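You operate a simulated robot arm through the tools that you are given. There is no shell and no other tool. Be economical: measure what you need, move in short steps, check, and stop when the job is done.

The job below is to be done with a simulated two-armed robot. You get a single attempt, and the scene is never put back.

JOB
On the bare end of the steel table, fold the white cloth in half and then in half again.

Only the result counts: the job must be done as asked and must still hold three seconds after the hand-in. Knocking over, shifting, dropping, spilling or breaking anything else fails it. Flat cloth is picked up by pressing the open fingertips on it (5 to 10 N) and closing them slowly along it; thin cloth reads only 2 to 8 mm in the jaws.

ROBOT AND FRAMES
Two 7-joint arms with two-finger parallel grippers on one trunk, on a base that drives. Base frame: it is fixed to the floor where the robot stands at the start and does not move with it; the origin is under the middle of the robot, x ahead of it, y to its left, z up; the surface under the hand at the start is at about z = 760. Lengths are in mm, angles in rad, forces in N, time in s.
The left shoulder is at the start at [70, 163, 1070], the right one opposite. With the tool pointing down near the work surface each hand reaches from about 400 to 880 mm from the robot's upright axis, wherever it stands, measured 20 degrees to its own side. Places, roughly: bare end of the steel table [600, 0, 800]. Payload 3.43 kg a hand.
The TCP of each hand is the grasp point between the finger pads, 34 mm short of the fingertips. In the tool frame z runs along the fingers and y along their closing line. The gripper opens to 128 mm. The fingers are 24 mm wide and 12 mm thick; the gripper's body (48 by 130 mm) begins 96 mm behind the TCP.
Orientation is that of the tool frame in the base frame, as a unit quaternion [x, y, z, w]. With the fingers straight down and closing along the base's y, the tool's x points along the base's -x, its y along +y and its z along -z.

CONTROLS
- The arms move only by the tool send_rows. It takes "left_increments", "right_increments" or both (then of equal length, played together; a hand with none holds still); each is a list that holds one entry, the list of rows, each a list of 7 numbers: the shift along the tool's x, y, z in mm, then the turn, a rotation vector about the tool's x, y, z in rad, then the finger opening in mm, from 0 to 128. In form: [[[dx, dy, dz, wx, wy, wz, gripper], ...]]. A call has 1 to 8 rows; each row shifts and turns the commanded pose from where the row before left it, along the tool's axes as they then stand. Each row takes 0.2 s and may step no farther than 50 mm and 0.15 rad from the row before; otherwise, or with a gripper value out of range, the whole call is refused. Where a pose cannot be reached the arm comes as near as it can. A force on the tool above 40 N (or 10 N above the force at the start of the call, whichever is more), or a blocked arm, ends the call early, and 0.2 s more pass. Each finger travels about 153 mm/s and halts on what it meets, pressing with about 30 N; the grip force reading is that of the motor and also rises with nothing between the fingers. The clock runs only during rows and for 0.2 s after the last one: add rows that do not move to give the fingers time. It gives the time, the measured TCP pose, the force on the tool (base axes), the opening and the grip force at its end, in the units of the frame above (readings bear some noise), with the torque about the TCP (base axes, N m) and any sound that the robot's microphone picked up.
- Cameras (640 x 400 px; columns grow to the right, rows downward): "scene" is now at [134.6, -5.9, 1289.4]; the picture's right is [-0.06, -1.00, 0.00], its down [-0.65, 0.04, -0.76] and it looks along [0.76, -0.04, -0.65] (base axes); focal length 250 px, centre (320, 200). "left" rides on the left gripper at [76, 11, -160] in its tool frame; the picture's right is [-0.15, 0.99, 0.00], its down [-0.88, -0.13, -0.46] and it looks along [-0.45, -0.07, 0.89] (tool axes); focal length 234 px, centre (320, 200). "right" rides on the right gripper at [76, -11, -160] in its tool frame; the picture's right is [0.15, 0.99, 0.00], its down [-0.88, 0.13, -0.46] and it looks along [-0.45, 0.07, 0.89] (tool axes); focal length 234 px, centre (320, 200).
- snapshot(camera): a new picture of that camera. No time passes.
- move_column(by): slides the trunk up (or, below 0, down) by that many mm; the arms and the scene camera ride with it, the base frame stays. It gives what a move gives, with no picture.
- steer(legs): drives the robot by 1 to 6 legs, each [ahead, left, turn to the left] in mm, mm and rad, along the robot's own axes; the way and the turn of a leg run together, so that a leg with both is an arc; at most 1500 mm and 3.142 rad a leg. The arms and the cameras ride along, it lands a little off, and it stops where it bumps. It gives what a move gives.
- turn_head(pan, tilt): turns the head with the scene camera to pan (to the left, within 1.501 rad either way) and tilt (down, from -0.506 to 1.204), counted from straight ahead of the robot. It gives what a move gives.
- point_at(camera, pixels): for up to 12 pixels [column, row] of the newest picture of that camera ("zoom" is the newest enlarged one), the place [x, y, z] in the base frame of the surface seen there, good to about 2 mm. No time passes.
- enlarge(camera, box): a new picture of the part [left, top, right, bottom] of that camera's present view, enlarged. No time passes.
- finish_job(): hands the job in; it is judged then, once.

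Keep the steps short. Do not move on a guess: measure, check each grasp and each placing, and mend mistakes. In all there are 80 turns and 78 pictures (those below and enlarged ones count). Leave the grippers open and the arms clear of the work at the hand-in unless told otherwise, and finish with a single line.

The tools are called after ">>>" as a command line: name --argument value ..., lists and objects as JSON in quotes. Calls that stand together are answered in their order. send_rows: Moves the arms, as the interface text tells. Its arguments: {"type":"object","properties":{"left_increments":{"type":"array"},"right_increments":{"type":"array"}},"required":[]} The other tools are called the same way: move_column (by) slides the trunk up or down; steer (legs) drives the base; turn_head (pan, tilt) turns the head that bears the scene camera; snapshot (camera) takes a picture; point_at (camera, pixels) gives the place of the surface under pixels of a picture; enlarge (camera, box) takes an enlarged picture of a part of a camera's view; finish_job () hands the job in.

At the start:

```text
time_s: 0.0
left_position: [507.2, 123.6, 1001.0]
left_tool_rot: [0.0, 1.0, 0.001, 0.0]
left_force: [0.5, -0.1, 0.7]
left_ft_torque: [0.0, -0.03, -0.01]
left_gripper_width: 128.2
left_finger_force: 0.1
right_position: [550.4, -329.8, 1001.8]
right_tool_rot: [0.0, 1.0, 0.0, 0.0]
right_force: [-0.4, 0.4, -0.8]
right_ft_torque: [0.0, -0.01, -0.01]
right_gripper_width: 128.2
right_finger_force: 0.0
trunk travel left (down, up): [-550.0, 390.0]
robot x, y, heading: [1.6, -0.1, -0.001]
head pan, tilt: [-0.058, 0.702]
```

scene: 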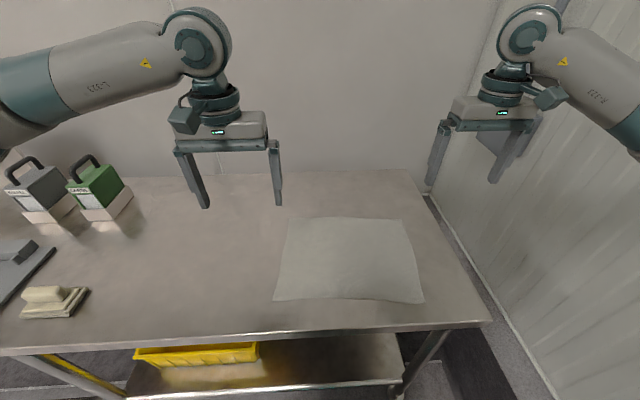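
right: 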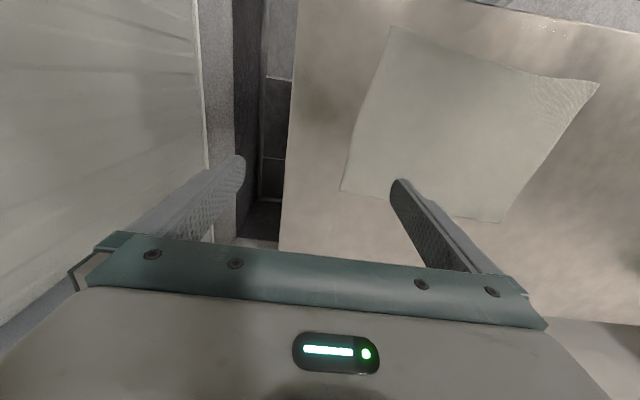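
left: 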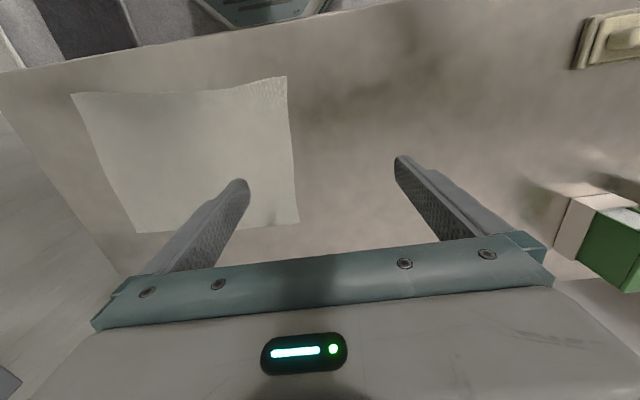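

The cloth lies in the scene at about (287,218), (402,219), (424,302), (274,299). I'll measure its corners and the table around it.

>>> point_at --camera "scene" --pixels '[[289, 219], [401, 221], [422, 301], [276, 298], [345, 219], [348, 300], [282, 258], [412, 258], [345, 260], [250, 260], [450, 300], [346, 318]]'

>>> enlarge --camera "scene" --box '[240, 190, 460, 330]'

```text
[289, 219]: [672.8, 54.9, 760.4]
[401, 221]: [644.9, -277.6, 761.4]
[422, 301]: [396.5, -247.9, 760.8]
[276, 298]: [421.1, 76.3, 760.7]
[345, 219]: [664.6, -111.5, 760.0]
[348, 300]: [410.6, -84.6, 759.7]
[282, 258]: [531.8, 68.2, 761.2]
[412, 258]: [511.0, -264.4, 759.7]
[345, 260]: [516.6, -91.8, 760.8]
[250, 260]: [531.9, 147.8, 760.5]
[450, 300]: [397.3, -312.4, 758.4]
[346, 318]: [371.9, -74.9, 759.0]
```

```text
2.86 times, centred on (350, 260) of scene
```

zoom: 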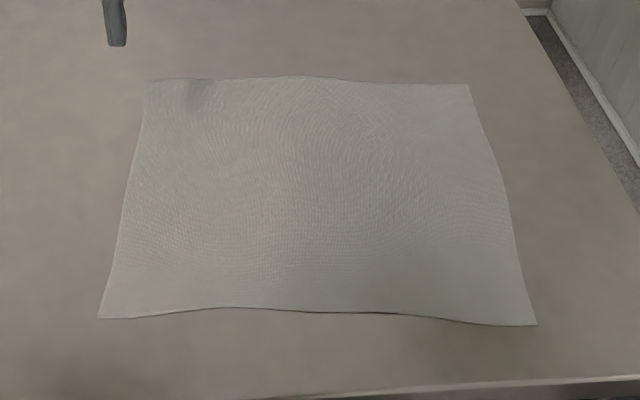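

The zoomed picture shows the corners more sharply: (146,81), (469,85), (536,324), (99,318). I'll re-measure just inside those.

>>> point_at --camera "zoom" --pixels '[[148, 82], [468, 86], [534, 323], [101, 317], [160, 313], [480, 321], [220, 307], [400, 314], [112, 260], [517, 250], [300, 78], [320, 395]]'

>>> steer --legs '[[-80, 0, 0]]'

```text
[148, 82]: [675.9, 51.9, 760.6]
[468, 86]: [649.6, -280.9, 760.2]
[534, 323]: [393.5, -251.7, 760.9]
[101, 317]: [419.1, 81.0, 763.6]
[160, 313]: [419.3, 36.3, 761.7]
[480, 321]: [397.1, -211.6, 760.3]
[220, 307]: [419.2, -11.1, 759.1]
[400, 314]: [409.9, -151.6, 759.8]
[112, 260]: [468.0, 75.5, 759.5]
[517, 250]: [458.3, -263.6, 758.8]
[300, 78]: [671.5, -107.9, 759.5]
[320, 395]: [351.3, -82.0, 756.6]
```

```text
time_s: 1.1
left_position: [427.3, 124.1, 1001.7]
left_tool_rot: [-0.001, 1.0, 0.001, -0.001]
left_force: [0.0, 0.1, -0.6]
left_ft_torque: [0.03, -0.02, 0.03]
left_gripper_width: 127.9
left_finger_force: 0.1
right_position: [471.5, -329.1, 1004.3]
right_tool_rot: [0.0, 1.0, 0.0, 0.0]
right_force: [-0.1, 0.4, 0.2]
right_ft_torque: [-0.03, -0.05, 0.0]
right_gripper_width: 127.9
right_finger_force: 0.1
trunk travel left (down, up): [-550.0, 390.0]
robot x, y, heading: [-78.8, -1.5, 0.004]
head pan, tilt: [-0.058, 0.702]
```

Corners: far-left (676,52), far-right (650,-281), near-right (393,-252), near-left (418,82). That makes the cloth about 335 x 259, turned about -0.08 rad. I'll pinch both near corners, fingers closing along the edge. First I bring both hands above them at z 850, with a 0.08 yaw and opening 32.

>>> send_rows --left_increments '[[[0, -14, 30, 0, 0, 0.08, 32], [0, -14, 30, 0, 0, 0, 32], [0, -14, 30, 0, 0, 0, 32], [0, -14, 30, 0, 0, 0, 32], [-1, -13, 31, 0, 0, 0, 32], [0, 0, 0, 0, 0, 0, 32]]]' --right_increments '[[[13, 20, 31, 0, 0, 0, 32], [13, 20, 31, 0, 0, 0, 32], [13, 20, 31, 0, 0, 0, 32], [13, 20, 31, 0, 0, 0, 32], [12, 22, 30, 0, 0, 0.08, 32], [0, 0, 0, 0, 0, 0, 32]]]'

>>> snapshot --camera "left"

>>> snapshot --camera "right"

```text
time_s: 2.5
left_position: [422.5, 53.8, 851.6]
left_tool_rot: [0.039, 0.999, -0.001, 0.0]
left_force: [-0.9, 0.2, -0.2]
left_ft_torque: [0.01, -0.01, -0.02]
left_gripper_width: 31.7
left_finger_force: 0.1
right_position: [407.8, -228.0, 848.4]
right_tool_rot: [0.04, 0.999, 0.0, 0.0]
right_force: [-1.1, 0.5, -0.3]
right_ft_torque: [-0.01, 0.01, 0.03]
right_gripper_width: 32.1
right_finger_force: 0.1
trunk travel left (down, up): [-550.0, 390.0]
robot x, y, heading: [-79.0, 0.7, -0.001]
head pan, tilt: [-0.058, 0.702]
```

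```text
73 pictures are left
```

left: 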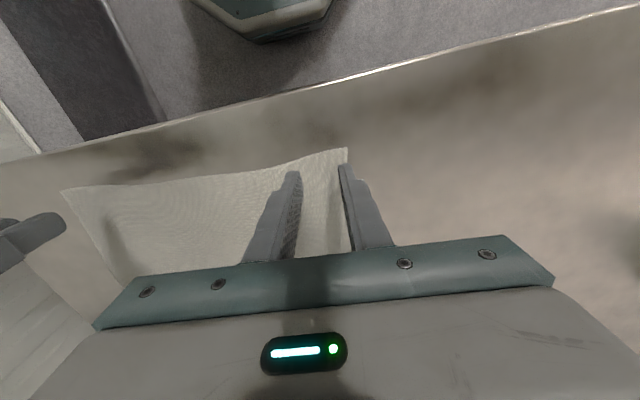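

```text
72 pictures are left
```

right: 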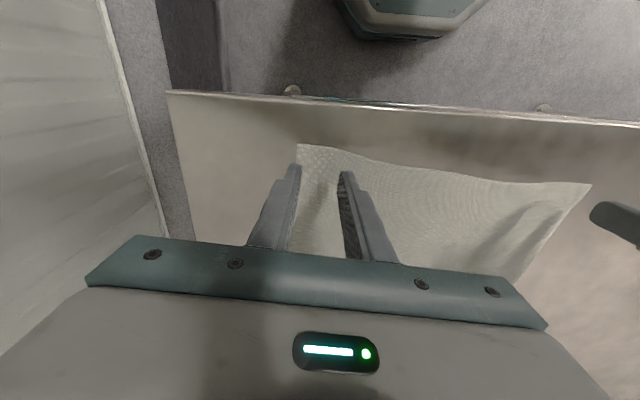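

Both corners show in the hand cameras, at (346,150) on the left and (299,147) on the right. I'll check their positions against the fingertips.

>>> point_at --camera "left" --pixels '[[345, 151], [320, 161], [270, 174], [320, 210], [346, 168], [291, 174]]'

>>> point_at --camera "right" --pixels '[[300, 148], [325, 150], [360, 160], [320, 200], [297, 168], [346, 174]]'

```text
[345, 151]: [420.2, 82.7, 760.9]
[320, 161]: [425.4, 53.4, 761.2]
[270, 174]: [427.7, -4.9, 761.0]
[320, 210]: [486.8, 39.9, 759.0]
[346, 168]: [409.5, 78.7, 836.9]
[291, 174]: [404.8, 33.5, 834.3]
```

```text
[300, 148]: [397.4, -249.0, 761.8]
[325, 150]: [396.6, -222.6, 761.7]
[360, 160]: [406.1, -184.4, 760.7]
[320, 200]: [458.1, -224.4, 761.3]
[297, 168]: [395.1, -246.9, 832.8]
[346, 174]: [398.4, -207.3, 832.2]
```

Left hand needs +14 in x and -4 in y, the right +2 in x and +8 in y, so the fingers land just inside the hem. I'll shift, then come down to a few mm above the cloth.

>>> send_rows --left_increments '[[[-14, -4, 0, 0, 0, 0, 32], [0, 0, 18, 0, 0, 0, 32], [0, 0, 18, 0, 0, 0, 32], [0, 0, 16, 0, 0, 0, 32], [0, 0, 0, 0, 0, 0, 32]]]' --right_increments '[[[-2, 8, 0, 0, 0, 0, 32], [0, 0, 17, 0, 0, 0, 32], [0, 0, 16, 0, 0, 0, 32], [0, 0, 16, 0, 0, 0, 32], [0, 0, 0, 0, 0, 0, 32]]]'

>>> snapshot --camera "left"

>>> snapshot --camera "right"

```text
time_s: 3.7
left_position: [439.9, 51.2, 800.4]
left_tool_rot: [0.039, 0.999, 0.0, 0.0]
left_force: [-0.8, -0.2, 0.7]
left_ft_torque: [-0.03, 0.0, 0.02]
left_gripper_width: 32.0
left_finger_force: 0.1
right_position: [410.9, -222.3, 799.1]
right_tool_rot: [0.039, 0.999, 0.0, 0.0]
right_force: [0.0, -0.2, 0.5]
right_ft_torque: [0.0, 0.01, 0.02]
right_gripper_width: 32.0
right_finger_force: 0.1
trunk travel left (down, up): [-550.0, 390.0]
robot x, y, heading: [-77.0, -3.1, 0.003]
head pan, tilt: [-0.058, 0.702]
```

```text
71 pictures are left
```

left: 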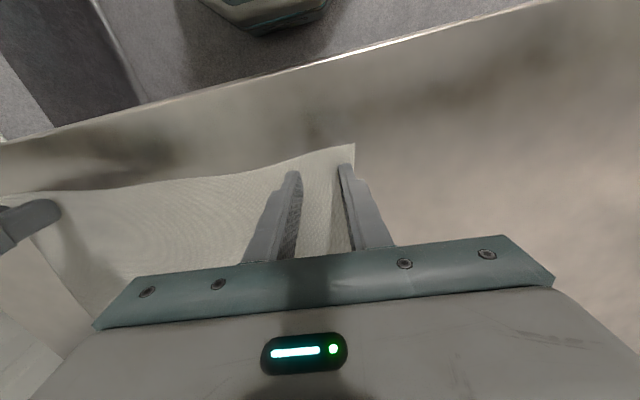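

```text
70 pictures are left
```

right: 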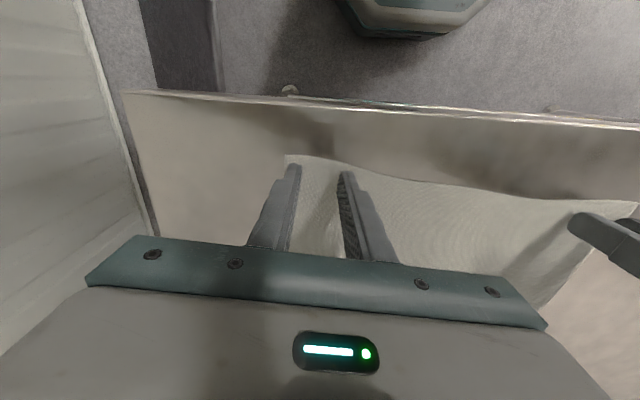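

The fingertips are inside both corners and about 5 mm above the cloth. I'll lower them gently until I read contact force.

>>> send_rows --left_increments '[[[0, 0, 3, 0, 0, 0, 32], [0, 0, 2, 0, 0, 0, 32], [0, 0, 1, 0, 0, 0, 32], [0, 0, 0, 0, 0, 0, 32]]]' --right_increments '[[[0, 0, 3, 0, 0, 0, 32], [0, 0, 1, 0, 0, 0, 32], [0, 0, 1, 0, 0, 0, 32], [0, 0, 0, 0, 0, 0, 32]]]'

```text
time_s: 4.7
left_position: [438.5, 48.9, 795.9]
left_tool_rot: [0.039, 0.999, -0.001, 0.002]
left_force: [2.9, 2.5, 22.8]
left_ft_torque: [0.19, -0.03, -0.01]
left_gripper_width: 32.2
left_finger_force: 0.6
right_position: [410.8, -220.7, 798.2]
right_tool_rot: [0.039, 0.999, 0.0, 0.001]
right_force: [-0.3, -0.8, -0.1]
right_ft_torque: [-0.02, 0.01, 0.02]
right_gripper_width: 32.0
right_finger_force: 0.0
trunk travel left (down, up): [-550.0, 390.0]
robot x, y, heading: [-78.7, -0.2, 0.002]
head pan, tilt: [-0.058, 0.702]
```

The left hand presses 23 N, which is too much, and the right has no contact yet. Left goes up 1 and right down in small steps.

>>> send_rows --left_increments '[[[0, 0, -1, 0, 0, 0, 32], [0, 0, 0, 0, 0, 0, 32], [0, 0, 0, 0, 0, 0, 32]]]' --right_increments '[[[0, 0, 1, 0, 0, 0, 32], [0, 0, 1, 0, 0, 0, 32], [0, 0, 0, 0, 0, 0, 32]]]'

```text
time_s: 5.5
left_position: [437.3, 49.4, 794.4]
left_tool_rot: [0.04, 0.999, -0.001, 0.001]
left_force: [3.4, -1.1, 18.8]
left_ft_torque: [0.02, -0.05, 0.0]
left_gripper_width: 32.2
left_finger_force: 0.2
right_position: [410.4, -220.6, 795.2]
right_tool_rot: [0.04, 0.999, 0.001, 0.003]
right_force: [1.1, -0.7, 18.8]
right_ft_torque: [-0.14, -0.04, 0.02]
right_gripper_width: 31.9
right_finger_force: 0.1
trunk travel left (down, up): [-550.0, 390.0]
robot x, y, heading: [-78.5, -0.2, 0.005]
head pan, tilt: [-0.058, 0.702]
```

Both now press 19 N; I'll ease them up about 1 mm.

>>> send_rows --left_increments '[[[0, 0, -1.3, 0, 0, 0, 32], [0, 0, 0, 0, 0, 0, 32]]]' --right_increments '[[[0, 0, -0.8, 0, 0, 0, 32], [0, 0, 0, 0, 0, 0, 32]]]'

```text
time_s: 6.1
left_position: [437.1, 48.5, 795.3]
left_tool_rot: [0.04, 0.999, 0.0, 0.0]
left_force: [1.3, -2.0, 11.8]
left_ft_torque: [-0.05, 0.0, 0.0]
left_gripper_width: 31.6
left_finger_force: 0.0
right_position: [409.7, -219.9, 794.4]
right_tool_rot: [0.04, 0.999, 0.0, 0.0]
right_force: [3.4, -1.6, 18.1]
right_ft_torque: [-0.1, -0.09, 0.01]
right_gripper_width: 31.9
right_finger_force: 0.0
trunk travel left (down, up): [-550.0, 390.0]
robot x, y, heading: [-81.1, 0.1, -0.0]
head pan, tilt: [-0.058, 0.702]
```

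Left presses 12 N and right 18 N. I'll lift each a touch more while closing slowly, to land at 5–10 N.

>>> send_rows --left_increments '[[[0, 0, -0.5, 0, 0, 0, 32], [0, 0, 0, 0, 0, 0, 27], [0, 0, 0, 0, 0, 0, 22], [0, 0, 0, 0, 0, 0, 17], [0, 0, 0, 0, 0, 0, 12], [0, 0, 0, 0, 0, 0, 7], [0, 0, 0, 0, 0, 0, 2], [0, 0, 0, 0, 0, 0, 0]]]' --right_increments '[[[0, 0, -1.3, 0, 0, 0, 32], [0, 0, 0, 0, 0, 0, 27], [0, 0, 0, 0, 0, 0, 22], [0, 0, 0, 0, 0, 0, 17], [0, 0, 0, 0, 0, 0, 12], [0, 0, 0, 0, 0, 0, 7], [0, 0, 0, 0, 0, 0, 2], [0, 0, 0, 0, 0, 0, 0]]]'

>>> snapshot --camera "left"

>>> snapshot --camera "right"

```text
time_s: 7.9
left_position: [439.2, 48.5, 796.1]
left_tool_rot: [0.039, 0.999, 0.0, 0.0]
left_force: [0.4, -0.8, 0.5]
left_ft_torque: [0.01, 0.02, -0.02]
left_gripper_width: 0.0
left_finger_force: 30.0
right_position: [410.2, -219.9, 796.0]
right_tool_rot: [0.039, 0.999, -0.001, 0.0]
right_force: [-0.3, -0.3, 4.2]
right_ft_torque: [-0.04, 0.03, 0.01]
right_gripper_width: 0.0
right_finger_force: 29.8
trunk travel left (down, up): [-550.0, 390.0]
robot x, y, heading: [-77.4, -0.5, 0.005]
head pan, tilt: [-0.058, 0.702]
```

```text
69 pictures are left
```

left: 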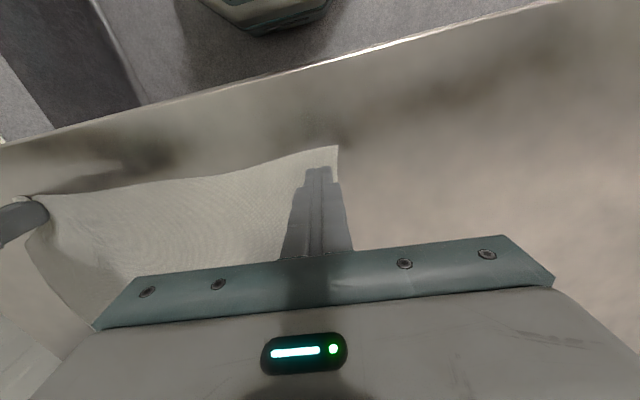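

```text
68 pictures are left
```

right: 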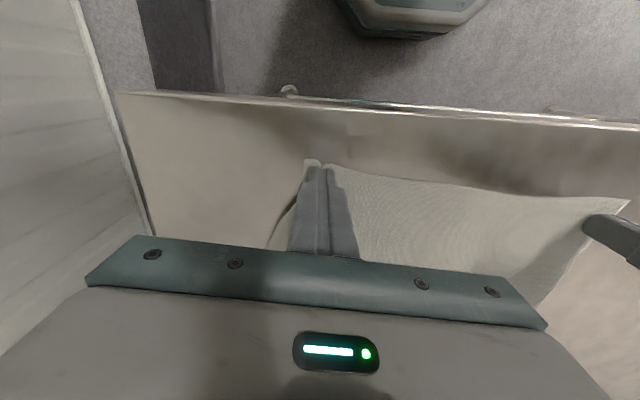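

Both jaws read 0, so neither holds cloth; the pressing faded while closing. I'll lift, reopen, and look.

>>> send_rows --left_increments '[[[0, 0, -6, 0, 0, 0, 0], [0, 0, 0, 0, 0, 0, 32], [0, 0, 0, 0, 0, 0, 32]]]' --right_increments '[[[0, 0, -6, 0, 0, 0, 0], [0, 0, 0, 0, 0, 0, 32], [0, 0, 0, 0, 0, 0, 32]]]'

>>> snapshot --camera "left"

>>> snapshot --camera "right"

```text
time_s: 8.7
left_position: [438.7, 48.5, 802.6]
left_tool_rot: [0.04, 0.999, 0.0, 0.0]
left_force: [0.0, 0.9, -0.2]
left_ft_torque: [0.03, 0.05, 0.01]
left_gripper_width: 31.9
left_finger_force: 0.0
right_position: [411.3, -220.5, 801.3]
right_tool_rot: [0.039, 0.999, 0.001, 0.0]
right_force: [0.1, 1.4, 0.3]
right_ft_torque: [0.0, 0.01, 0.01]
right_gripper_width: 32.1
right_finger_force: 0.1
trunk travel left (down, up): [-550.0, 390.0]
robot x, y, heading: [-79.5, 1.6, 0.0]
head pan, tilt: [-0.058, 0.702]
```

```text
67 pictures are left
```

left: 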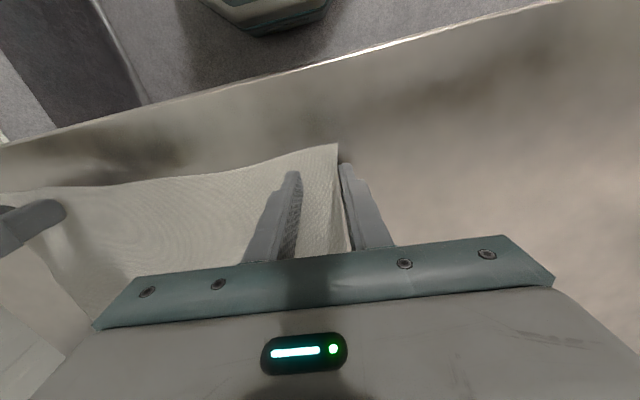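

```text
66 pictures are left
```

right: 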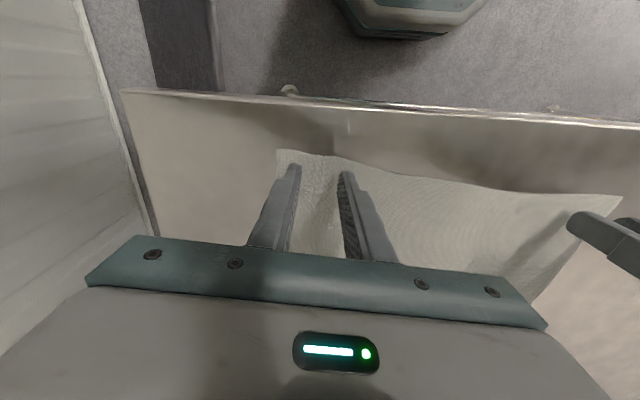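

The left corner has slid about 12 mm inward; the right cloth sprang back. I'll shift the left hand 12 mm inward and press both again, a bit more firmly.

>>> send_rows --left_increments '[[[0, -12, 0, 0, 0, 0, 32], [0, 0, 4, 0, 0, 0, 32], [0, 0, 2.5, 0, 0, 0, 32], [0, 0, 0, 0, 0, 0, 32], [0, 0, 0, 0, 0, 0, 32]]]' --right_increments '[[[0, 0, 0, 0, 0, 0, 32], [0, 0, 4, 0, 0, 0, 32], [0, 0, 2.4, 0, 0, 0, 32], [0, 0, 0, 0, 0, 0, 32], [0, 0, 0, 0, 0, 0, 32]]]'

```text
time_s: 9.9
left_position: [437.9, 37.8, 796.0]
left_tool_rot: [0.039, 0.999, 0.0, 0.001]
left_force: [1.2, 1.1, 6.1]
left_ft_torque: [0.02, -0.02, 0.0]
left_gripper_width: 32.1
left_finger_force: 0.0
right_position: [411.0, -221.5, 796.1]
right_tool_rot: [0.041, 0.999, -0.001, 0.0]
right_force: [1.4, 0.7, 5.0]
right_ft_torque: [-0.04, -0.01, 0.02]
right_gripper_width: 31.9
right_finger_force: 0.0
trunk travel left (down, up): [-550.0, 390.0]
robot x, y, heading: [-79.9, 4.3, -0.002]
head pan, tilt: [-0.058, 0.702]
```

Both press 5–6 N. I'll add 0.4 mm and close slowly to 14, checking the force halfway.

>>> send_rows --left_increments '[[[0, 0, 0.4, 0, 0, 0, 32], [0, 0, 0, 0, 0, 0, 29], [0, 0, 0, 0, 0, 0, 26], [0, 0, 0, 0, 0, 0, 23], [0, 0, 0, 0, 0, 0, 20], [0, 0, 0, 0, 0, 0, 17], [0, 0, 0, 0, 0, 0, 14]]]' --right_increments '[[[0, 0, 0.5, 0, 0, 0, 32], [0, 0, 0, 0, 0, 0, 29], [0, 0, 0, 0, 0, 0, 26], [0, 0, 0, 0, 0, 0, 23], [0, 0, 0, 0, 0, 0, 20], [0, 0, 0, 0, 0, 0, 17], [0, 0, 0, 0, 0, 0, 14]]]'

>>> snapshot --camera "left"

>>> snapshot --camera "right"

```text
time_s: 11.5
left_position: [436.1, 37.9, 796.5]
left_tool_rot: [0.039, 0.999, -0.001, 0.001]
left_force: [-0.1, 0.5, 5.8]
left_ft_torque: [-0.06, -0.02, -0.05]
left_gripper_width: 15.3
left_finger_force: 0.5
right_position: [411.6, -219.9, 794.4]
right_tool_rot: [0.039, 0.999, 0.0, 0.002]
right_force: [0.0, 0.3, 23.9]
right_ft_torque: [-0.06, 0.05, 0.01]
right_gripper_width: 12.5
right_finger_force: 0.1
trunk travel left (down, up): [-550.0, 390.0]
robot x, y, heading: [-79.2, -1.4, -0.0]
head pan, tilt: [-0.058, 0.702]
```

```text
65 pictures are left
```

left: 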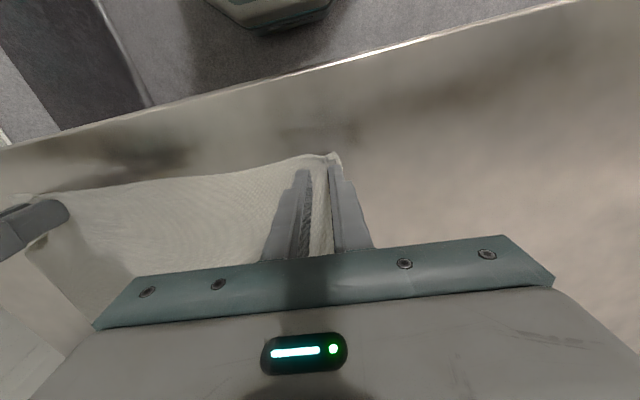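

```text
64 pictures are left
```

right: 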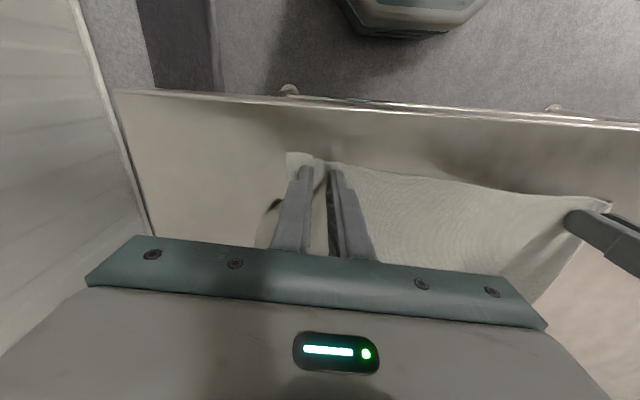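

Ridges are now rising between the fingers on both sides. Right force is 24 N, so I ease it 0.5 mm and close both slowly the rest of the way.

>>> send_rows --left_increments '[[[0, 0, 0.2, 0, 0, 0, 12], [0, 0, 0, 0, 0, 0, 10], [0, 0, 0, 0, 0, 0, 8], [0, 0, 0, 0, 0, 0, 6], [0, 0, 0, 0, 0, 0, 4], [0, 0, 0, 0, 0, 0, 2], [0, 0, 0, 0, 0, 0, 0], [0, 0, 0, 0, 0, 0, 0]]]' --right_increments '[[[0, 0, -0.5, 0, 0, 0, 12], [0, 0, 0, 0, 0, 0, 10], [0, 0, 0, 0, 0, 0, 8], [0, 0, 0, 0, 0, 0, 6], [0, 0, 0, 0, 0, 0, 4], [0, 0, 0, 0, 0, 0, 2], [0, 0, 0, 0, 0, 0, 0], [0, 0, 0, 0, 0, 0, 0]]]'

>>> snapshot --camera "left"

>>> snapshot --camera "right"

```text
time_s: 13.3
left_position: [435.3, 37.1, 795.9]
left_tool_rot: [0.04, 0.999, -0.001, 0.001]
left_force: [0.6, 0.1, 16.4]
left_ft_torque: [0.05, 0.1, 0.04]
left_gripper_width: 8.4
left_finger_force: 30.0
right_position: [409.9, -220.1, 795.5]
right_tool_rot: [0.039, 0.999, 0.0, 0.001]
right_force: [-0.2, 1.9, 8.5]
right_ft_torque: [0.05, 0.01, -0.02]
right_gripper_width: 2.1
right_finger_force: 29.7
trunk travel left (down, up): [-550.0, 390.0]
robot x, y, heading: [-81.0, -2.5, 0.002]
head pan, tilt: [-0.058, 0.702]
```

```text
63 pictures are left
```

left: 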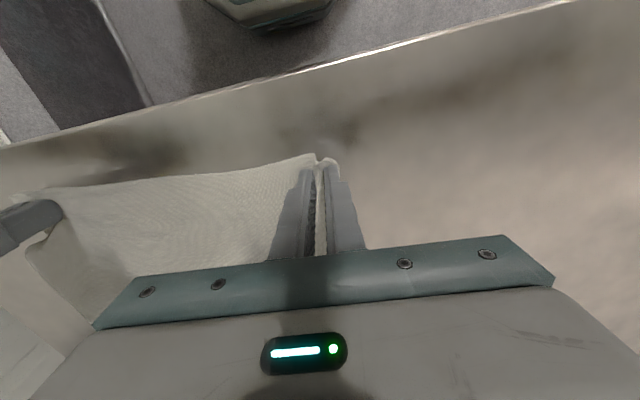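

```text
62 pictures are left
```

right: 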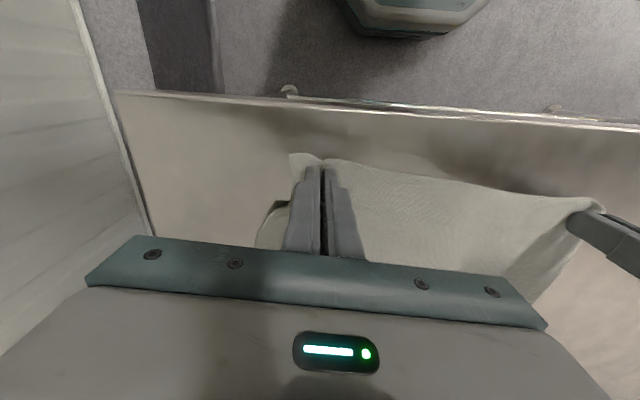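

Left reads 8.4 mm and right 2.1 mm, so both hold cloth. I lift slowly by 60 mm while moving 30 mm ahead, then look.

>>> send_rows --left_increments '[[[0, 0, -10, 0, 0, 0, 0], [-5, 0, -12, 0, 0, 0, 0], [-8, 0, -12, 0, 0, 0, 0], [-8, 0, -13, 0, 0, 0, 0], [-9, 0, -13, 0, 0, 0, 0], [0, 0, 0, 0, 0, 0, 0]]]' --right_increments '[[[0, 0, -10, 0, 0, 0, 0], [-5, 0, -12, 0, 0, 0, 0], [-8, 0, -12, 0, 0, 0, 0], [-8, 0, -13, 0, 0, 0, 0], [-9, 0, -13, 0, 0, 0, 0], [0, 0, 0, 0, 0, 0, 0]]]'

>>> snapshot --camera "scene"

>>> snapshot --camera "left"

>>> snapshot --camera "right"

```text
time_s: 14.7
left_position: [465.9, 36.0, 853.8]
left_tool_rot: [0.04, 0.999, 0.001, -0.001]
left_force: [-0.4, 0.3, 0.2]
left_ft_torque: [-0.01, -0.04, 0.01]
left_gripper_width: 0.1
left_finger_force: 30.0
right_position: [441.2, -223.8, 854.2]
right_tool_rot: [0.04, 0.999, 0.001, 0.0]
right_force: [0.5, 0.5, 0.0]
right_ft_torque: [0.04, 0.03, -0.03]
right_gripper_width: 2.2
right_finger_force: 29.9
trunk travel left (down, up): [-550.0, 390.0]
robot x, y, heading: [-78.5, -5.5, 0.005]
head pan, tilt: [-0.058, 0.702]
```

```text
61 pictures are left
```

scene: 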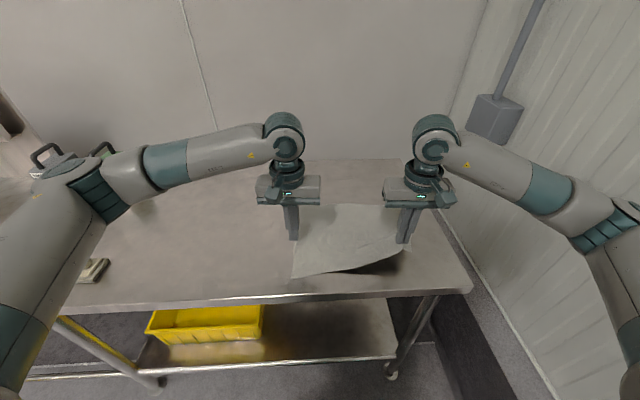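

```text
60 pictures are left
```

left: 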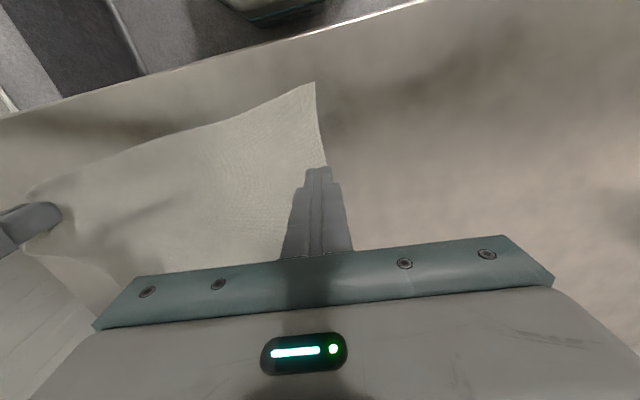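

```text
59 pictures are left
```

right: 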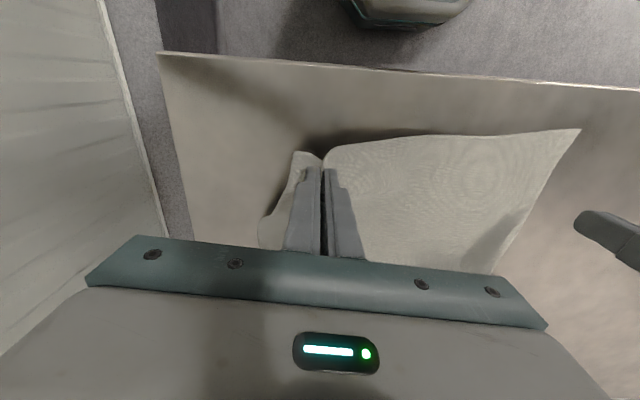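

The left slipped off (0.1 mm) while the right still holds. I'll keep the right hand still and measure the left corner, now seen at (315,84) in the left picture.

>>> point_at --camera "left" --pixels '[[313, 87], [290, 98], [250, 115], [322, 130], [290, 130], [322, 155]]'

```text
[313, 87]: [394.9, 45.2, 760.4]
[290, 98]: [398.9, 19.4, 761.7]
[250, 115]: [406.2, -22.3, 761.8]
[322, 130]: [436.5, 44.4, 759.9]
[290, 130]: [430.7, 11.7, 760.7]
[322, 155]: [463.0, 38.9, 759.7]
```

The corner is now at (395,45). I'll open the left hand to 38, move it to about (414,15) with zero yaw, and come down to 3 mm above the cloth.

>>> send_rows --left_increments '[[[17, -9, 0, 0, 0, 0, 38], [17, -8, 0, 0, 0, 0, 38], [16, -8, 0, 0, 0, 0, 38], [0, 0, 18, 0, 0, -0.08, 38], [0, 0, 18, 0, 0, 0, 38], [0, 0, 17, 0, 0, 0, 38], [0, 0, 0, 0, 0, 0, 38]]]'

>>> snapshot --camera "left"

```text
time_s: 16.3
left_position: [416.3, 13.5, 798.9]
left_tool_rot: [0.0, 1.0, 0.0, -0.001]
left_force: [-0.6, -0.3, 0.0]
left_ft_torque: [-0.02, 0.03, 0.03]
left_gripper_width: 38.0
left_finger_force: 0.1
right_position: [442.1, -223.1, 853.2]
right_tool_rot: [0.04, 0.999, 0.0, 0.0]
right_force: [-0.4, 0.1, -0.8]
right_ft_torque: [-0.01, 0.0, 0.04]
right_gripper_width: 2.4
right_finger_force: 30.0
trunk travel left (down, up): [-550.0, 390.0]
robot x, y, heading: [-80.8, 2.0, -0.0]
head pan, tilt: [-0.058, 0.702]
```

```text
58 pictures are left
```

left: 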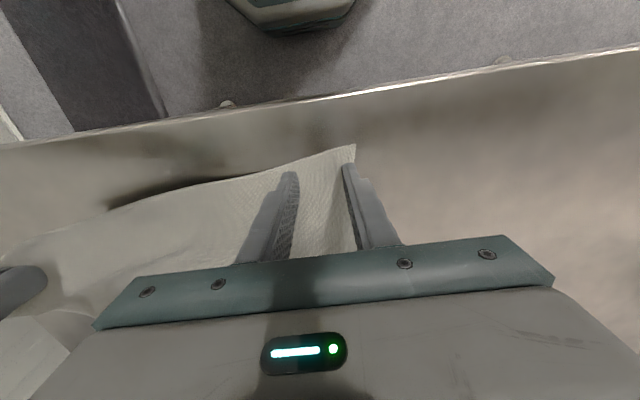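

The outer finger sits right on the side edge, so I shift 6 mm inward, then press.

>>> send_rows --left_increments '[[[0, -6, 0, 0, 0, 0, 38], [0, 0, 2, 0, 0, 0, 38], [0, 0, 1.3, 0, 0, 0, 38], [0, 0, 0, 0, 0, 0, 38], [0, 0, 0, 0, 0, 0, 38]]]'

```text
time_s: 17.5
left_position: [414.1, 7.8, 795.7]
left_tool_rot: [-0.001, 1.0, 0.0, 0.0]
left_force: [-0.1, 0.6, -0.3]
left_ft_torque: [0.01, 0.01, -0.04]
left_gripper_width: 38.0
left_finger_force: 0.1
right_position: [441.2, -223.7, 854.1]
right_tool_rot: [0.04, 0.999, 0.0, 0.0]
right_force: [0.1, 0.6, -0.2]
right_ft_torque: [0.0, 0.03, 0.02]
right_gripper_width: 2.0
right_finger_force: 30.3
trunk travel left (down, up): [-550.0, 390.0]
robot x, y, heading: [-80.0, 3.7, -0.0]
head pan, tilt: [-0.058, 0.702]
```

No contact yet; down 1.2 mm more.

>>> send_rows --left_increments '[[[0, 0, 0.8, 0, 0, 0, 38], [0, 0, 0.6, 0, 0, 0, 38], [0, 0, 0, 0, 0, 0, 38], [0, 0, 0, 0, 0, 0, 38]]]'

```text
time_s: 18.5
left_position: [415.5, 7.6, 796.2]
left_tool_rot: [-0.002, 1.0, 0.0, -0.001]
left_force: [-1.1, -0.2, 5.1]
left_ft_torque: [0.0, 0.04, -0.02]
left_gripper_width: 37.7
left_finger_force: 0.0
right_position: [441.0, -222.7, 852.5]
right_tool_rot: [0.041, 0.999, 0.0, -0.001]
right_force: [0.4, 0.2, -0.1]
right_ft_torque: [0.01, 0.01, 0.03]
right_gripper_width: 2.1
right_finger_force: 30.0
trunk travel left (down, up): [-550.0, 390.0]
robot x, y, heading: [-78.2, 2.9, 0.0]
head pan, tilt: [-0.058, 0.702]
```

5 N contact. Adding 0.6 mm and closing slowly.

>>> send_rows --left_increments '[[[0, 0, 0.6, 0, 0, 0, 37], [0, 0, 0, 0, 0, 0, 34], [0, 0, 0, 0, 0, 0, 31], [0, 0, 0, 0, 0, 0, 28], [0, 0, 0, 0, 0, 0, 25], [0, 0, 0, 0, 0, 0, 22], [0, 0, 0, 0, 0, 0, 19], [0, 0, 0, 0, 0, 0, 16]]]'

>>> snapshot --camera "left"

```text
time_s: 20.3
left_position: [414.8, 6.8, 796.5]
left_tool_rot: [-0.001, 1.0, -0.001, -0.001]
left_force: [0.1, -0.1, 8.5]
left_ft_torque: [-0.01, 0.0, 0.01]
left_gripper_width: 15.7
left_finger_force: 0.0
right_position: [441.0, -223.4, 854.3]
right_tool_rot: [0.039, 0.999, 0.0, 0.0]
right_force: [-0.1, -0.7, 0.4]
right_ft_torque: [0.01, 0.01, 0.04]
right_gripper_width: 2.3
right_finger_force: 29.5
trunk travel left (down, up): [-550.0, 390.0]
robot x, y, heading: [-78.1, -1.0, -0.001]
head pan, tilt: [-0.058, 0.702]
```

```text
57 pictures are left
```

left: 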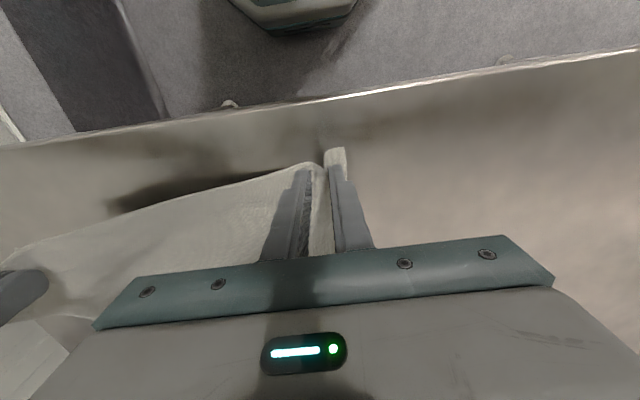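

A clear ridge stands between the left fingers and the corner tab shows outside at (337,155). Force is 8.5 N. Closing the rest.

>>> send_rows --left_increments '[[[0, 0, 0.2, 0, 0, 0, 13], [0, 0, 0, 0, 0, 0, 10], [0, 0, 0, 0, 0, 0, 7], [0, 0, 0, 0, 0, 0, 4], [0, 0, 0, 0, 0, 0, 1], [0, 0, 0, 0, 0, 0, 0], [0, 0, 0, 0, 0, 0, 0], [0, 0, -6, 0, 0, 0, 0]]]'

>>> snapshot --camera "left"

```text
time_s: 22.1
left_position: [415.4, 10.0, 799.6]
left_tool_rot: [-0.001, 1.0, 0.0, -0.001]
left_force: [1.0, -1.8, 1.1]
left_ft_torque: [-0.09, -0.01, -0.02]
left_gripper_width: 2.1
left_finger_force: 29.9
right_position: [441.6, -224.5, 852.8]
right_tool_rot: [0.04, 0.999, 0.0, 0.0]
right_force: [-0.5, 2.7, -1.2]
right_ft_torque: [0.13, 0.0, 0.01]
right_gripper_width: 2.3
right_finger_force: 29.6
trunk travel left (down, up): [-550.0, 390.0]
robot x, y, heading: [-78.5, 0.2, 0.0]
head pan, tilt: [-0.058, 0.702]
```

```text
56 pictures are left
```

left: 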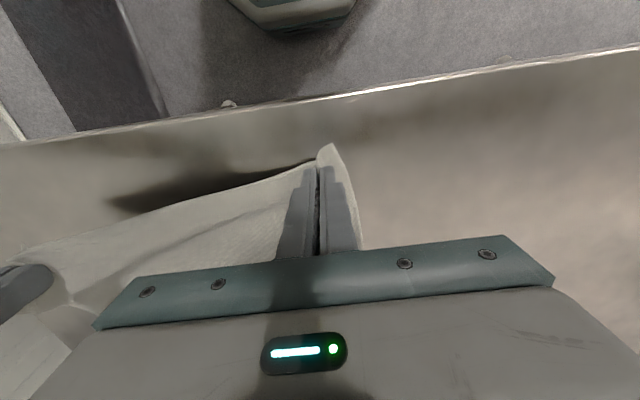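

Both hands hold now (2.1 and 2.3 mm). I bring the left hand level with the right and look at the whole.

>>> send_rows --left_increments '[[[-5, 0, -13, 0, 0, 0, 0], [-5, 0, -14, 0, 0, 0, 0], [-5, 0, -14, 0, 0, 0, 0], [-5, 0, -13, 0, 0, 0, 0], [0, 0, 0, 0, 0, 0, 0]]]'

>>> snapshot --camera "scene"

>>> enlarge --camera "scene" --box '[240, 170, 460, 310]'

```text
time_s: 23.3
left_position: [435.5, 8.7, 855.2]
left_tool_rot: [-0.001, 1.0, 0.0, 0.001]
left_force: [0.3, -0.7, -0.7]
left_ft_torque: [0.05, 0.01, -0.01]
left_gripper_width: 1.6
left_finger_force: 30.2
right_position: [441.0, -223.7, 853.1]
right_tool_rot: [0.041, 0.999, 0.0, 0.0]
right_force: [0.2, 0.0, 0.1]
right_ft_torque: [0.02, -0.05, -0.02]
right_gripper_width: 2.2
right_finger_force: 29.9
trunk travel left (down, up): [-550.0, 390.0]
robot x, y, heading: [-79.5, 1.7, 0.002]
head pan, tilt: [-0.058, 0.702]
```

```text
55 pictures are left
```

scene: 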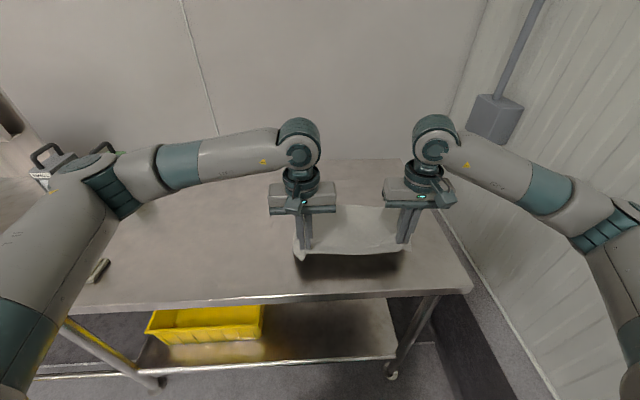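

```text
2.86 times, centred on (350, 240) of scene
```

zoom: 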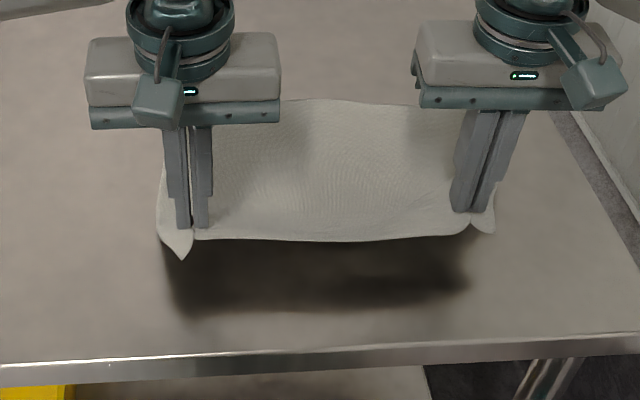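

A clean lift: the hem runs between the two hands. I'll measure the visible part of the far edge.

>>> point_at --camera "zoom" --pixels '[[300, 103], [340, 102], [400, 106], [230, 140], [380, 180], [185, 250], [240, 236], [340, 239], [430, 236], [485, 228]]'

```text
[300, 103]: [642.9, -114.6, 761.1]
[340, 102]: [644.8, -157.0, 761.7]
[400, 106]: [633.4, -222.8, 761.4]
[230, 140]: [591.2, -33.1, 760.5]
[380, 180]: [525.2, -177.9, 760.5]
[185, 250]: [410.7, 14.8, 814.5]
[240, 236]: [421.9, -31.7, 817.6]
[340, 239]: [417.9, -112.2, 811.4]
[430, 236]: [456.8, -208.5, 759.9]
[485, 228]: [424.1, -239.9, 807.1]
```

The cloth's far edge now sits at x≈643. I'll carry both hands up and forward over the middle (x≈505, z≈885), squaring the right hand's yaw, to see the far corners.

>>> send_rows --left_increments '[[[-17, 0, -8, 0, 0, 0, 0], [-18, 0, -8, 0, 0, 0, 0], [-18, 0, -8, 0, 0, 0, 0], [-17, 0, -7, 0, 0, 0, 0], [0, 0, 0, 0, 0, 0, 0]]]' --right_increments '[[[0, 0, -8, 0, 0, -0.08, 0], [-21, 0, -8, 0, 0, 0, 0], [-22, 0, -8, 0, 0, 0, 0], [-22, 0, -7, 0, 0, 0, 0], [0, 0, 0, 0, 0, 0, 0]]]'

>>> turn_head --pan -0.12 --tilt 0.8

>>> snapshot --camera "scene"

```text
time_s: 24.5
left_position: [503.7, 9.4, 886.5]
left_tool_rot: [0.0, 1.0, 0.001, 0.0]
left_force: [-0.2, -0.5, 0.3]
left_ft_torque: [0.0, -0.03, 0.0]
left_gripper_width: 2.1
left_finger_force: 30.1
right_position: [505.4, -225.0, 886.7]
right_tool_rot: [0.0, 1.0, 0.001, 0.0]
right_force: [-0.1, 0.8, -0.2]
right_ft_torque: [0.01, -0.08, -0.01]
right_gripper_width: 2.3
right_finger_force: 29.7
trunk travel left (down, up): [-550.0, 390.0]
robot x, y, heading: [-76.9, 0.1, 0.005]
head pan, tilt: [-0.058, 0.702]
```

```text
time_s: 25.1
left_position: [504.8, 10.4, 887.1]
left_tool_rot: [-0.001, 1.0, 0.0, 0.0]
left_force: [-0.1, 0.3, -0.4]
left_ft_torque: [0.03, 0.0, -0.03]
left_gripper_width: 1.8
left_finger_force: 30.0
right_position: [505.4, -223.6, 886.2]
right_tool_rot: [0.0, 1.0, 0.0, 0.0]
right_force: [0.5, 0.4, 0.5]
right_ft_torque: [0.02, -0.03, 0.0]
right_gripper_width: 2.2
right_finger_force: 30.2
trunk travel left (down, up): [-550.0, 390.0]
robot x, y, heading: [-76.4, 2.6, 0.001]
head pan, tilt: [-0.12, 0.799]
```

```text
53 pictures are left
```

scene: 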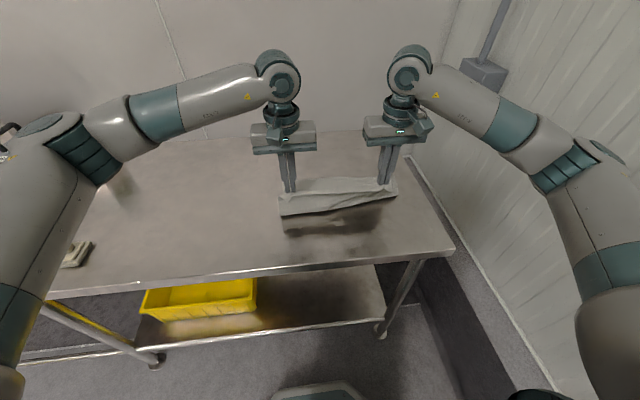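

I'll enlarge around the cloth to see the far edge and the lifted hem.

>>> enlarge --camera "scene" --box '[250, 140, 430, 254]'

```text
3.51 times, centred on (340, 197) of scene
```

zoom: 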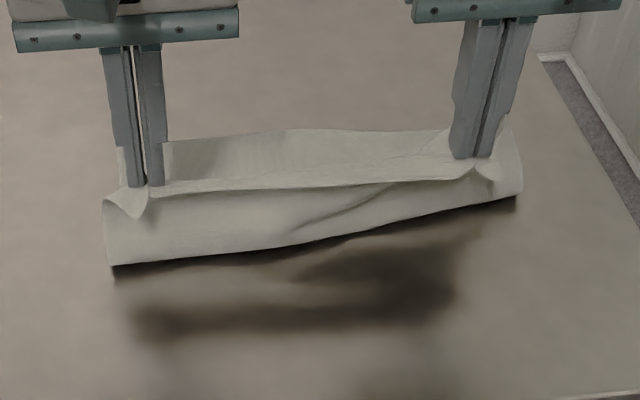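

The fold is forming. I'll measure the far edge points and the roll's bottom.

>>> point_at --camera "zoom" --pixels '[[119, 150], [175, 144], [220, 139], [290, 132], [340, 132], [400, 133], [440, 133], [512, 130], [115, 262], [240, 252], [400, 222], [515, 192]]'

```text
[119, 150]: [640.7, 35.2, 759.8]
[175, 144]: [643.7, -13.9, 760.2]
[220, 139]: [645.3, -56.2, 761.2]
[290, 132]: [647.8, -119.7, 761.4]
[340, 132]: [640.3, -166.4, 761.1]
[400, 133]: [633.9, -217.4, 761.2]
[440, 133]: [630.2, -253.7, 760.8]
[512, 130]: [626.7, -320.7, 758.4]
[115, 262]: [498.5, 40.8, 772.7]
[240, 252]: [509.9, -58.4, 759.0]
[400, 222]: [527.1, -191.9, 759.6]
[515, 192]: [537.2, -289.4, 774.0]
```

I'll check the hem's tabs against the bottom layer to see sideways alignment.

>>> point_at --camera "zoom" --pixels '[[107, 205], [109, 240], [517, 165], [519, 185], [140, 212], [300, 188], [400, 181], [200, 193], [485, 178], [122, 190], [505, 140]]'

```text
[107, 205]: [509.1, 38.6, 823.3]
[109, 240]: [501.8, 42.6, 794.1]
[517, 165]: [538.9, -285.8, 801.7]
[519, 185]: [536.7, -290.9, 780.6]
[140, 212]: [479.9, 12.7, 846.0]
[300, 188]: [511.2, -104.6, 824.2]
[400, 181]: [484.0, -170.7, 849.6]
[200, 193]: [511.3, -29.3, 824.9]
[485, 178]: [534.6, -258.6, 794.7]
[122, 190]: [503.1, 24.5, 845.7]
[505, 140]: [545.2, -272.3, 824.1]
```

Alignment is within about 8 mm sideways. I'll carry the hem toward the far edge, tilting the fingers forward so the cloth flips, first five of eight steps.

>>> send_rows --left_increments '[[[-16.2, -1, -3.5, 0, -0.0975, 0, 0], [-17.8, -1, 0.1, 0, -0.0975, 0, 0], [-14.8, -1, 11.9, 0, -0.0975, 0, 0], [-12.7, -1, 16.6, 0, -0.0975, 0, 0], [-5.9, -1, 22.3, 0, -0.0975, 0, 0]]]' --right_increments '[[[-15.1, -1, -3.5, 0, -0.0975, 0, 0], [-16.7, -1, 0, 0, -0.0975, 0, 0], [-13.7, -1, 11.7, 0, -0.0975, 0, 0], [-11.6, -1, 16.3, 0, -0.0975, 0, 0], [-4.9, -1, 21.9, 0, -0.0975, 0, 0]]]'

>>> enlarge --camera "scene" --box '[240, 120, 440, 246]'

```text
time_s: 26.3
left_position: [587.9, 1.1, 852.0]
left_tool_rot: [-0.001, 0.97, 0.001, 0.242]
left_force: [0.3, -0.2, -0.7]
left_ft_torque: [0.01, 0.05, 0.0]
left_gripper_width: 1.8
left_finger_force: 29.6
right_position: [585.2, -229.3, 851.9]
right_tool_rot: [-0.001, 0.97, 0.001, 0.243]
right_force: [0.3, 0.4, -0.5]
right_ft_torque: [0.03, 0.0, 0.0]
right_gripper_width: 2.0
right_finger_force: 29.8
trunk travel left (down, up): [-550.0, 390.0]
robot x, y, heading: [-77.6, -0.1, -0.001]
head pan, tilt: [-0.12, 0.799]
```

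```text
3.17 times, centred on (340, 183) of scene
```

zoom: 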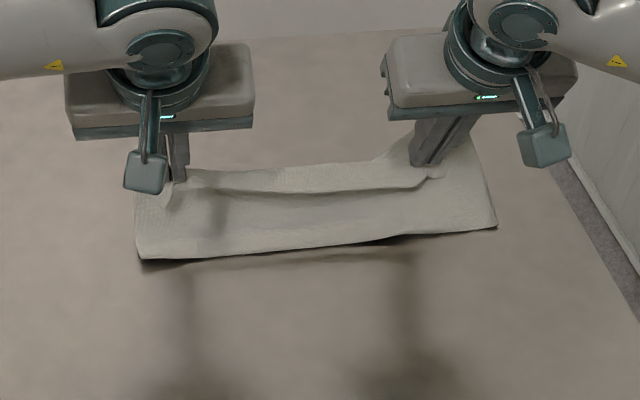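

The fold is going over nicely and both grips hold. I'll play the last three steps to lay the hem on the far edge.

>>> send_rows --left_increments '[[[-1.0, -1, 24.0, 0, -0.0975, 0, 0], [4.8, -1, 20.7, 0, -0.0975, 0, 0], [8.6, -1, 17.7, 0, -0.0975, 0, 0], [0, 0, 0, 0, 0, 0, 0]]]' --right_increments '[[[0, -1, 23.5, 0, -0.0975, 0, 0], [5.7, -1, 20.1, 0, -0.0975, 0, 0], [9.5, -1, 17, 0, -0.0975, 0, 0], [0, 0, 0, 0, 0, 0, 0]]]'

>>> enlarge --camera "scene" --box '[240, 120, 440, 246]'

>>> snapshot --camera "right"

```text
time_s: 27.3
left_position: [610.7, 0.3, 796.9]
left_tool_rot: [-0.002, 0.923, 0.0, 0.384]
left_force: [4.4, 0.1, 21.3]
left_ft_torque: [-0.01, -0.38, -0.03]
left_gripper_width: 2.2
left_finger_force: 30.1
right_position: [603.6, -232.4, 796.7]
right_tool_rot: [0.0, 0.923, 0.0, 0.384]
right_force: [-1.1, -0.1, 10.9]
right_ft_torque: [0.12, -0.1, -0.01]
right_gripper_width: 2.2
right_finger_force: 29.8
trunk travel left (down, up): [-550.0, 390.0]
robot x, y, heading: [-76.7, 0.6, 0.004]
head pan, tilt: [-0.12, 0.799]
```

```text
3.17 times, centred on (340, 183) of scene
```

zoom: 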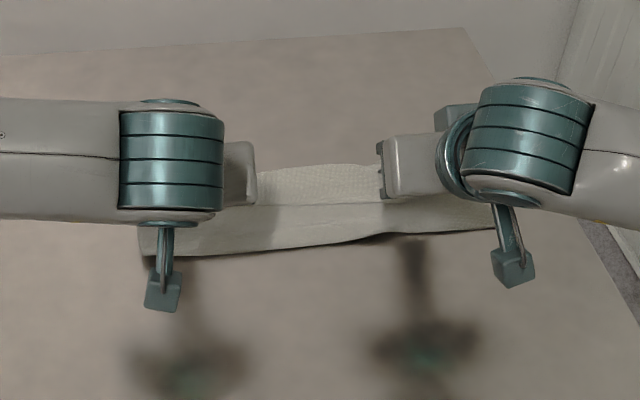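

```text
49 pictures are left
```

right: 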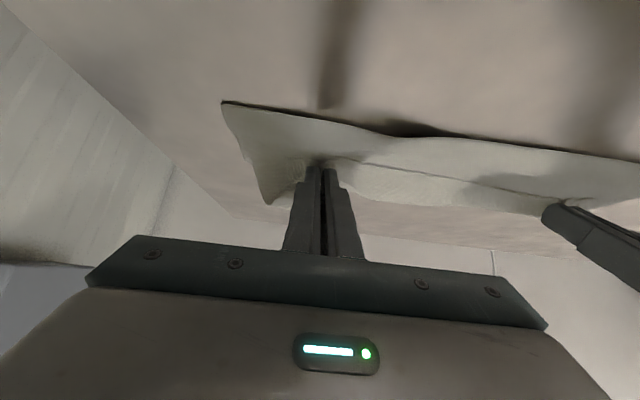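

Touching down (21 and 11 N). At mid-span the hem runs near row 205 and the far edge at row 165. I'll measure the gap before letting go.

>>> point_at --camera "zoom" --pixels '[[270, 174], [320, 167], [370, 166], [270, 203], [320, 203], [370, 201], [300, 212], [300, 185], [160, 255], [300, 245], [400, 232], [480, 229]]'

>>> point_at --camera "right" --pixels '[[270, 200], [226, 104], [295, 180], [300, 160], [400, 175], [500, 200], [440, 200]]'

```text
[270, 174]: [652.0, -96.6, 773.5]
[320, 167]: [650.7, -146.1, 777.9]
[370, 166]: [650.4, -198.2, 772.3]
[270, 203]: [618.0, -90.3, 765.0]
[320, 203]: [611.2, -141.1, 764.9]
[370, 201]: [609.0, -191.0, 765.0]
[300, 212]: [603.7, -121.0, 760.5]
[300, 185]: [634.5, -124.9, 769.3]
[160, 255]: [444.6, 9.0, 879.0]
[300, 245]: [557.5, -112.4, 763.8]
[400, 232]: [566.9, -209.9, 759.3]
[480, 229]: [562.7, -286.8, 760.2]
```

```text
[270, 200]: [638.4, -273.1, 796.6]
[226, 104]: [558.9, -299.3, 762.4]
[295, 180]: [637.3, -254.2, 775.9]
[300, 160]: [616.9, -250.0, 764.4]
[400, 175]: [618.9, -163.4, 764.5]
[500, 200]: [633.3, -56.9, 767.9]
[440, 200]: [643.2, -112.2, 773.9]
```

The mid-span hem has curled back toward the robot (hem at x≈610), and the crease was dragged too far forward, to x≈560 instead of ≈515. I won't release. First I raise both hands 60 mm, keeping the tilt.

>>> send_rows --left_increments '[[[-14.2, 0, -14.1, 0, 0, 0, 0], [-14.2, 0, -14.1, 0, 0, 0, 0], [-14.2, 0, -14.1, 0, 0, 0, 0], [0, 0, 0, 0, 0, 0, 0]]]' --right_increments '[[[-14.2, 0, -14.1, 0, 0, 0, 0], [-14.2, 0, -14.1, 0, 0, 0, 0], [-14.2, 0, -14.1, 0, 0, 0, 0], [0, 0, 0, 0, 0, 0, 0]]]'

>>> enlarge --camera "scene" --box '[240, 120, 440, 246]'

```text
time_s: 28.3
left_position: [611.8, -0.9, 850.9]
left_tool_rot: [-0.001, 0.925, 0.0, 0.38]
left_force: [-0.1, -0.4, -0.3]
left_ft_torque: [-0.03, 0.01, 0.02]
left_gripper_width: 2.0
left_finger_force: 30.3
right_position: [605.1, -230.6, 851.3]
right_tool_rot: [0.0, 0.925, 0.0, 0.381]
right_force: [0.1, 0.5, -0.5]
right_ft_torque: [-0.02, 0.0, -0.04]
right_gripper_width: 2.0
right_finger_force: 29.5
trunk travel left (down, up): [-550.0, 390.0]
robot x, y, heading: [-76.7, 1.4, 0.006]
head pan, tilt: [-0.12, 0.799]
```

```text
3.17 times, centred on (340, 183) of scene
```

zoom: 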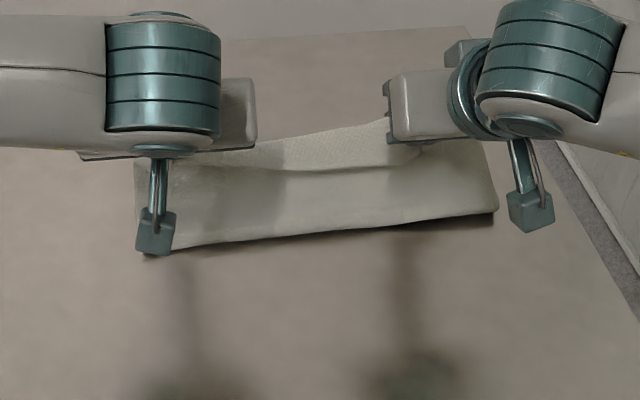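

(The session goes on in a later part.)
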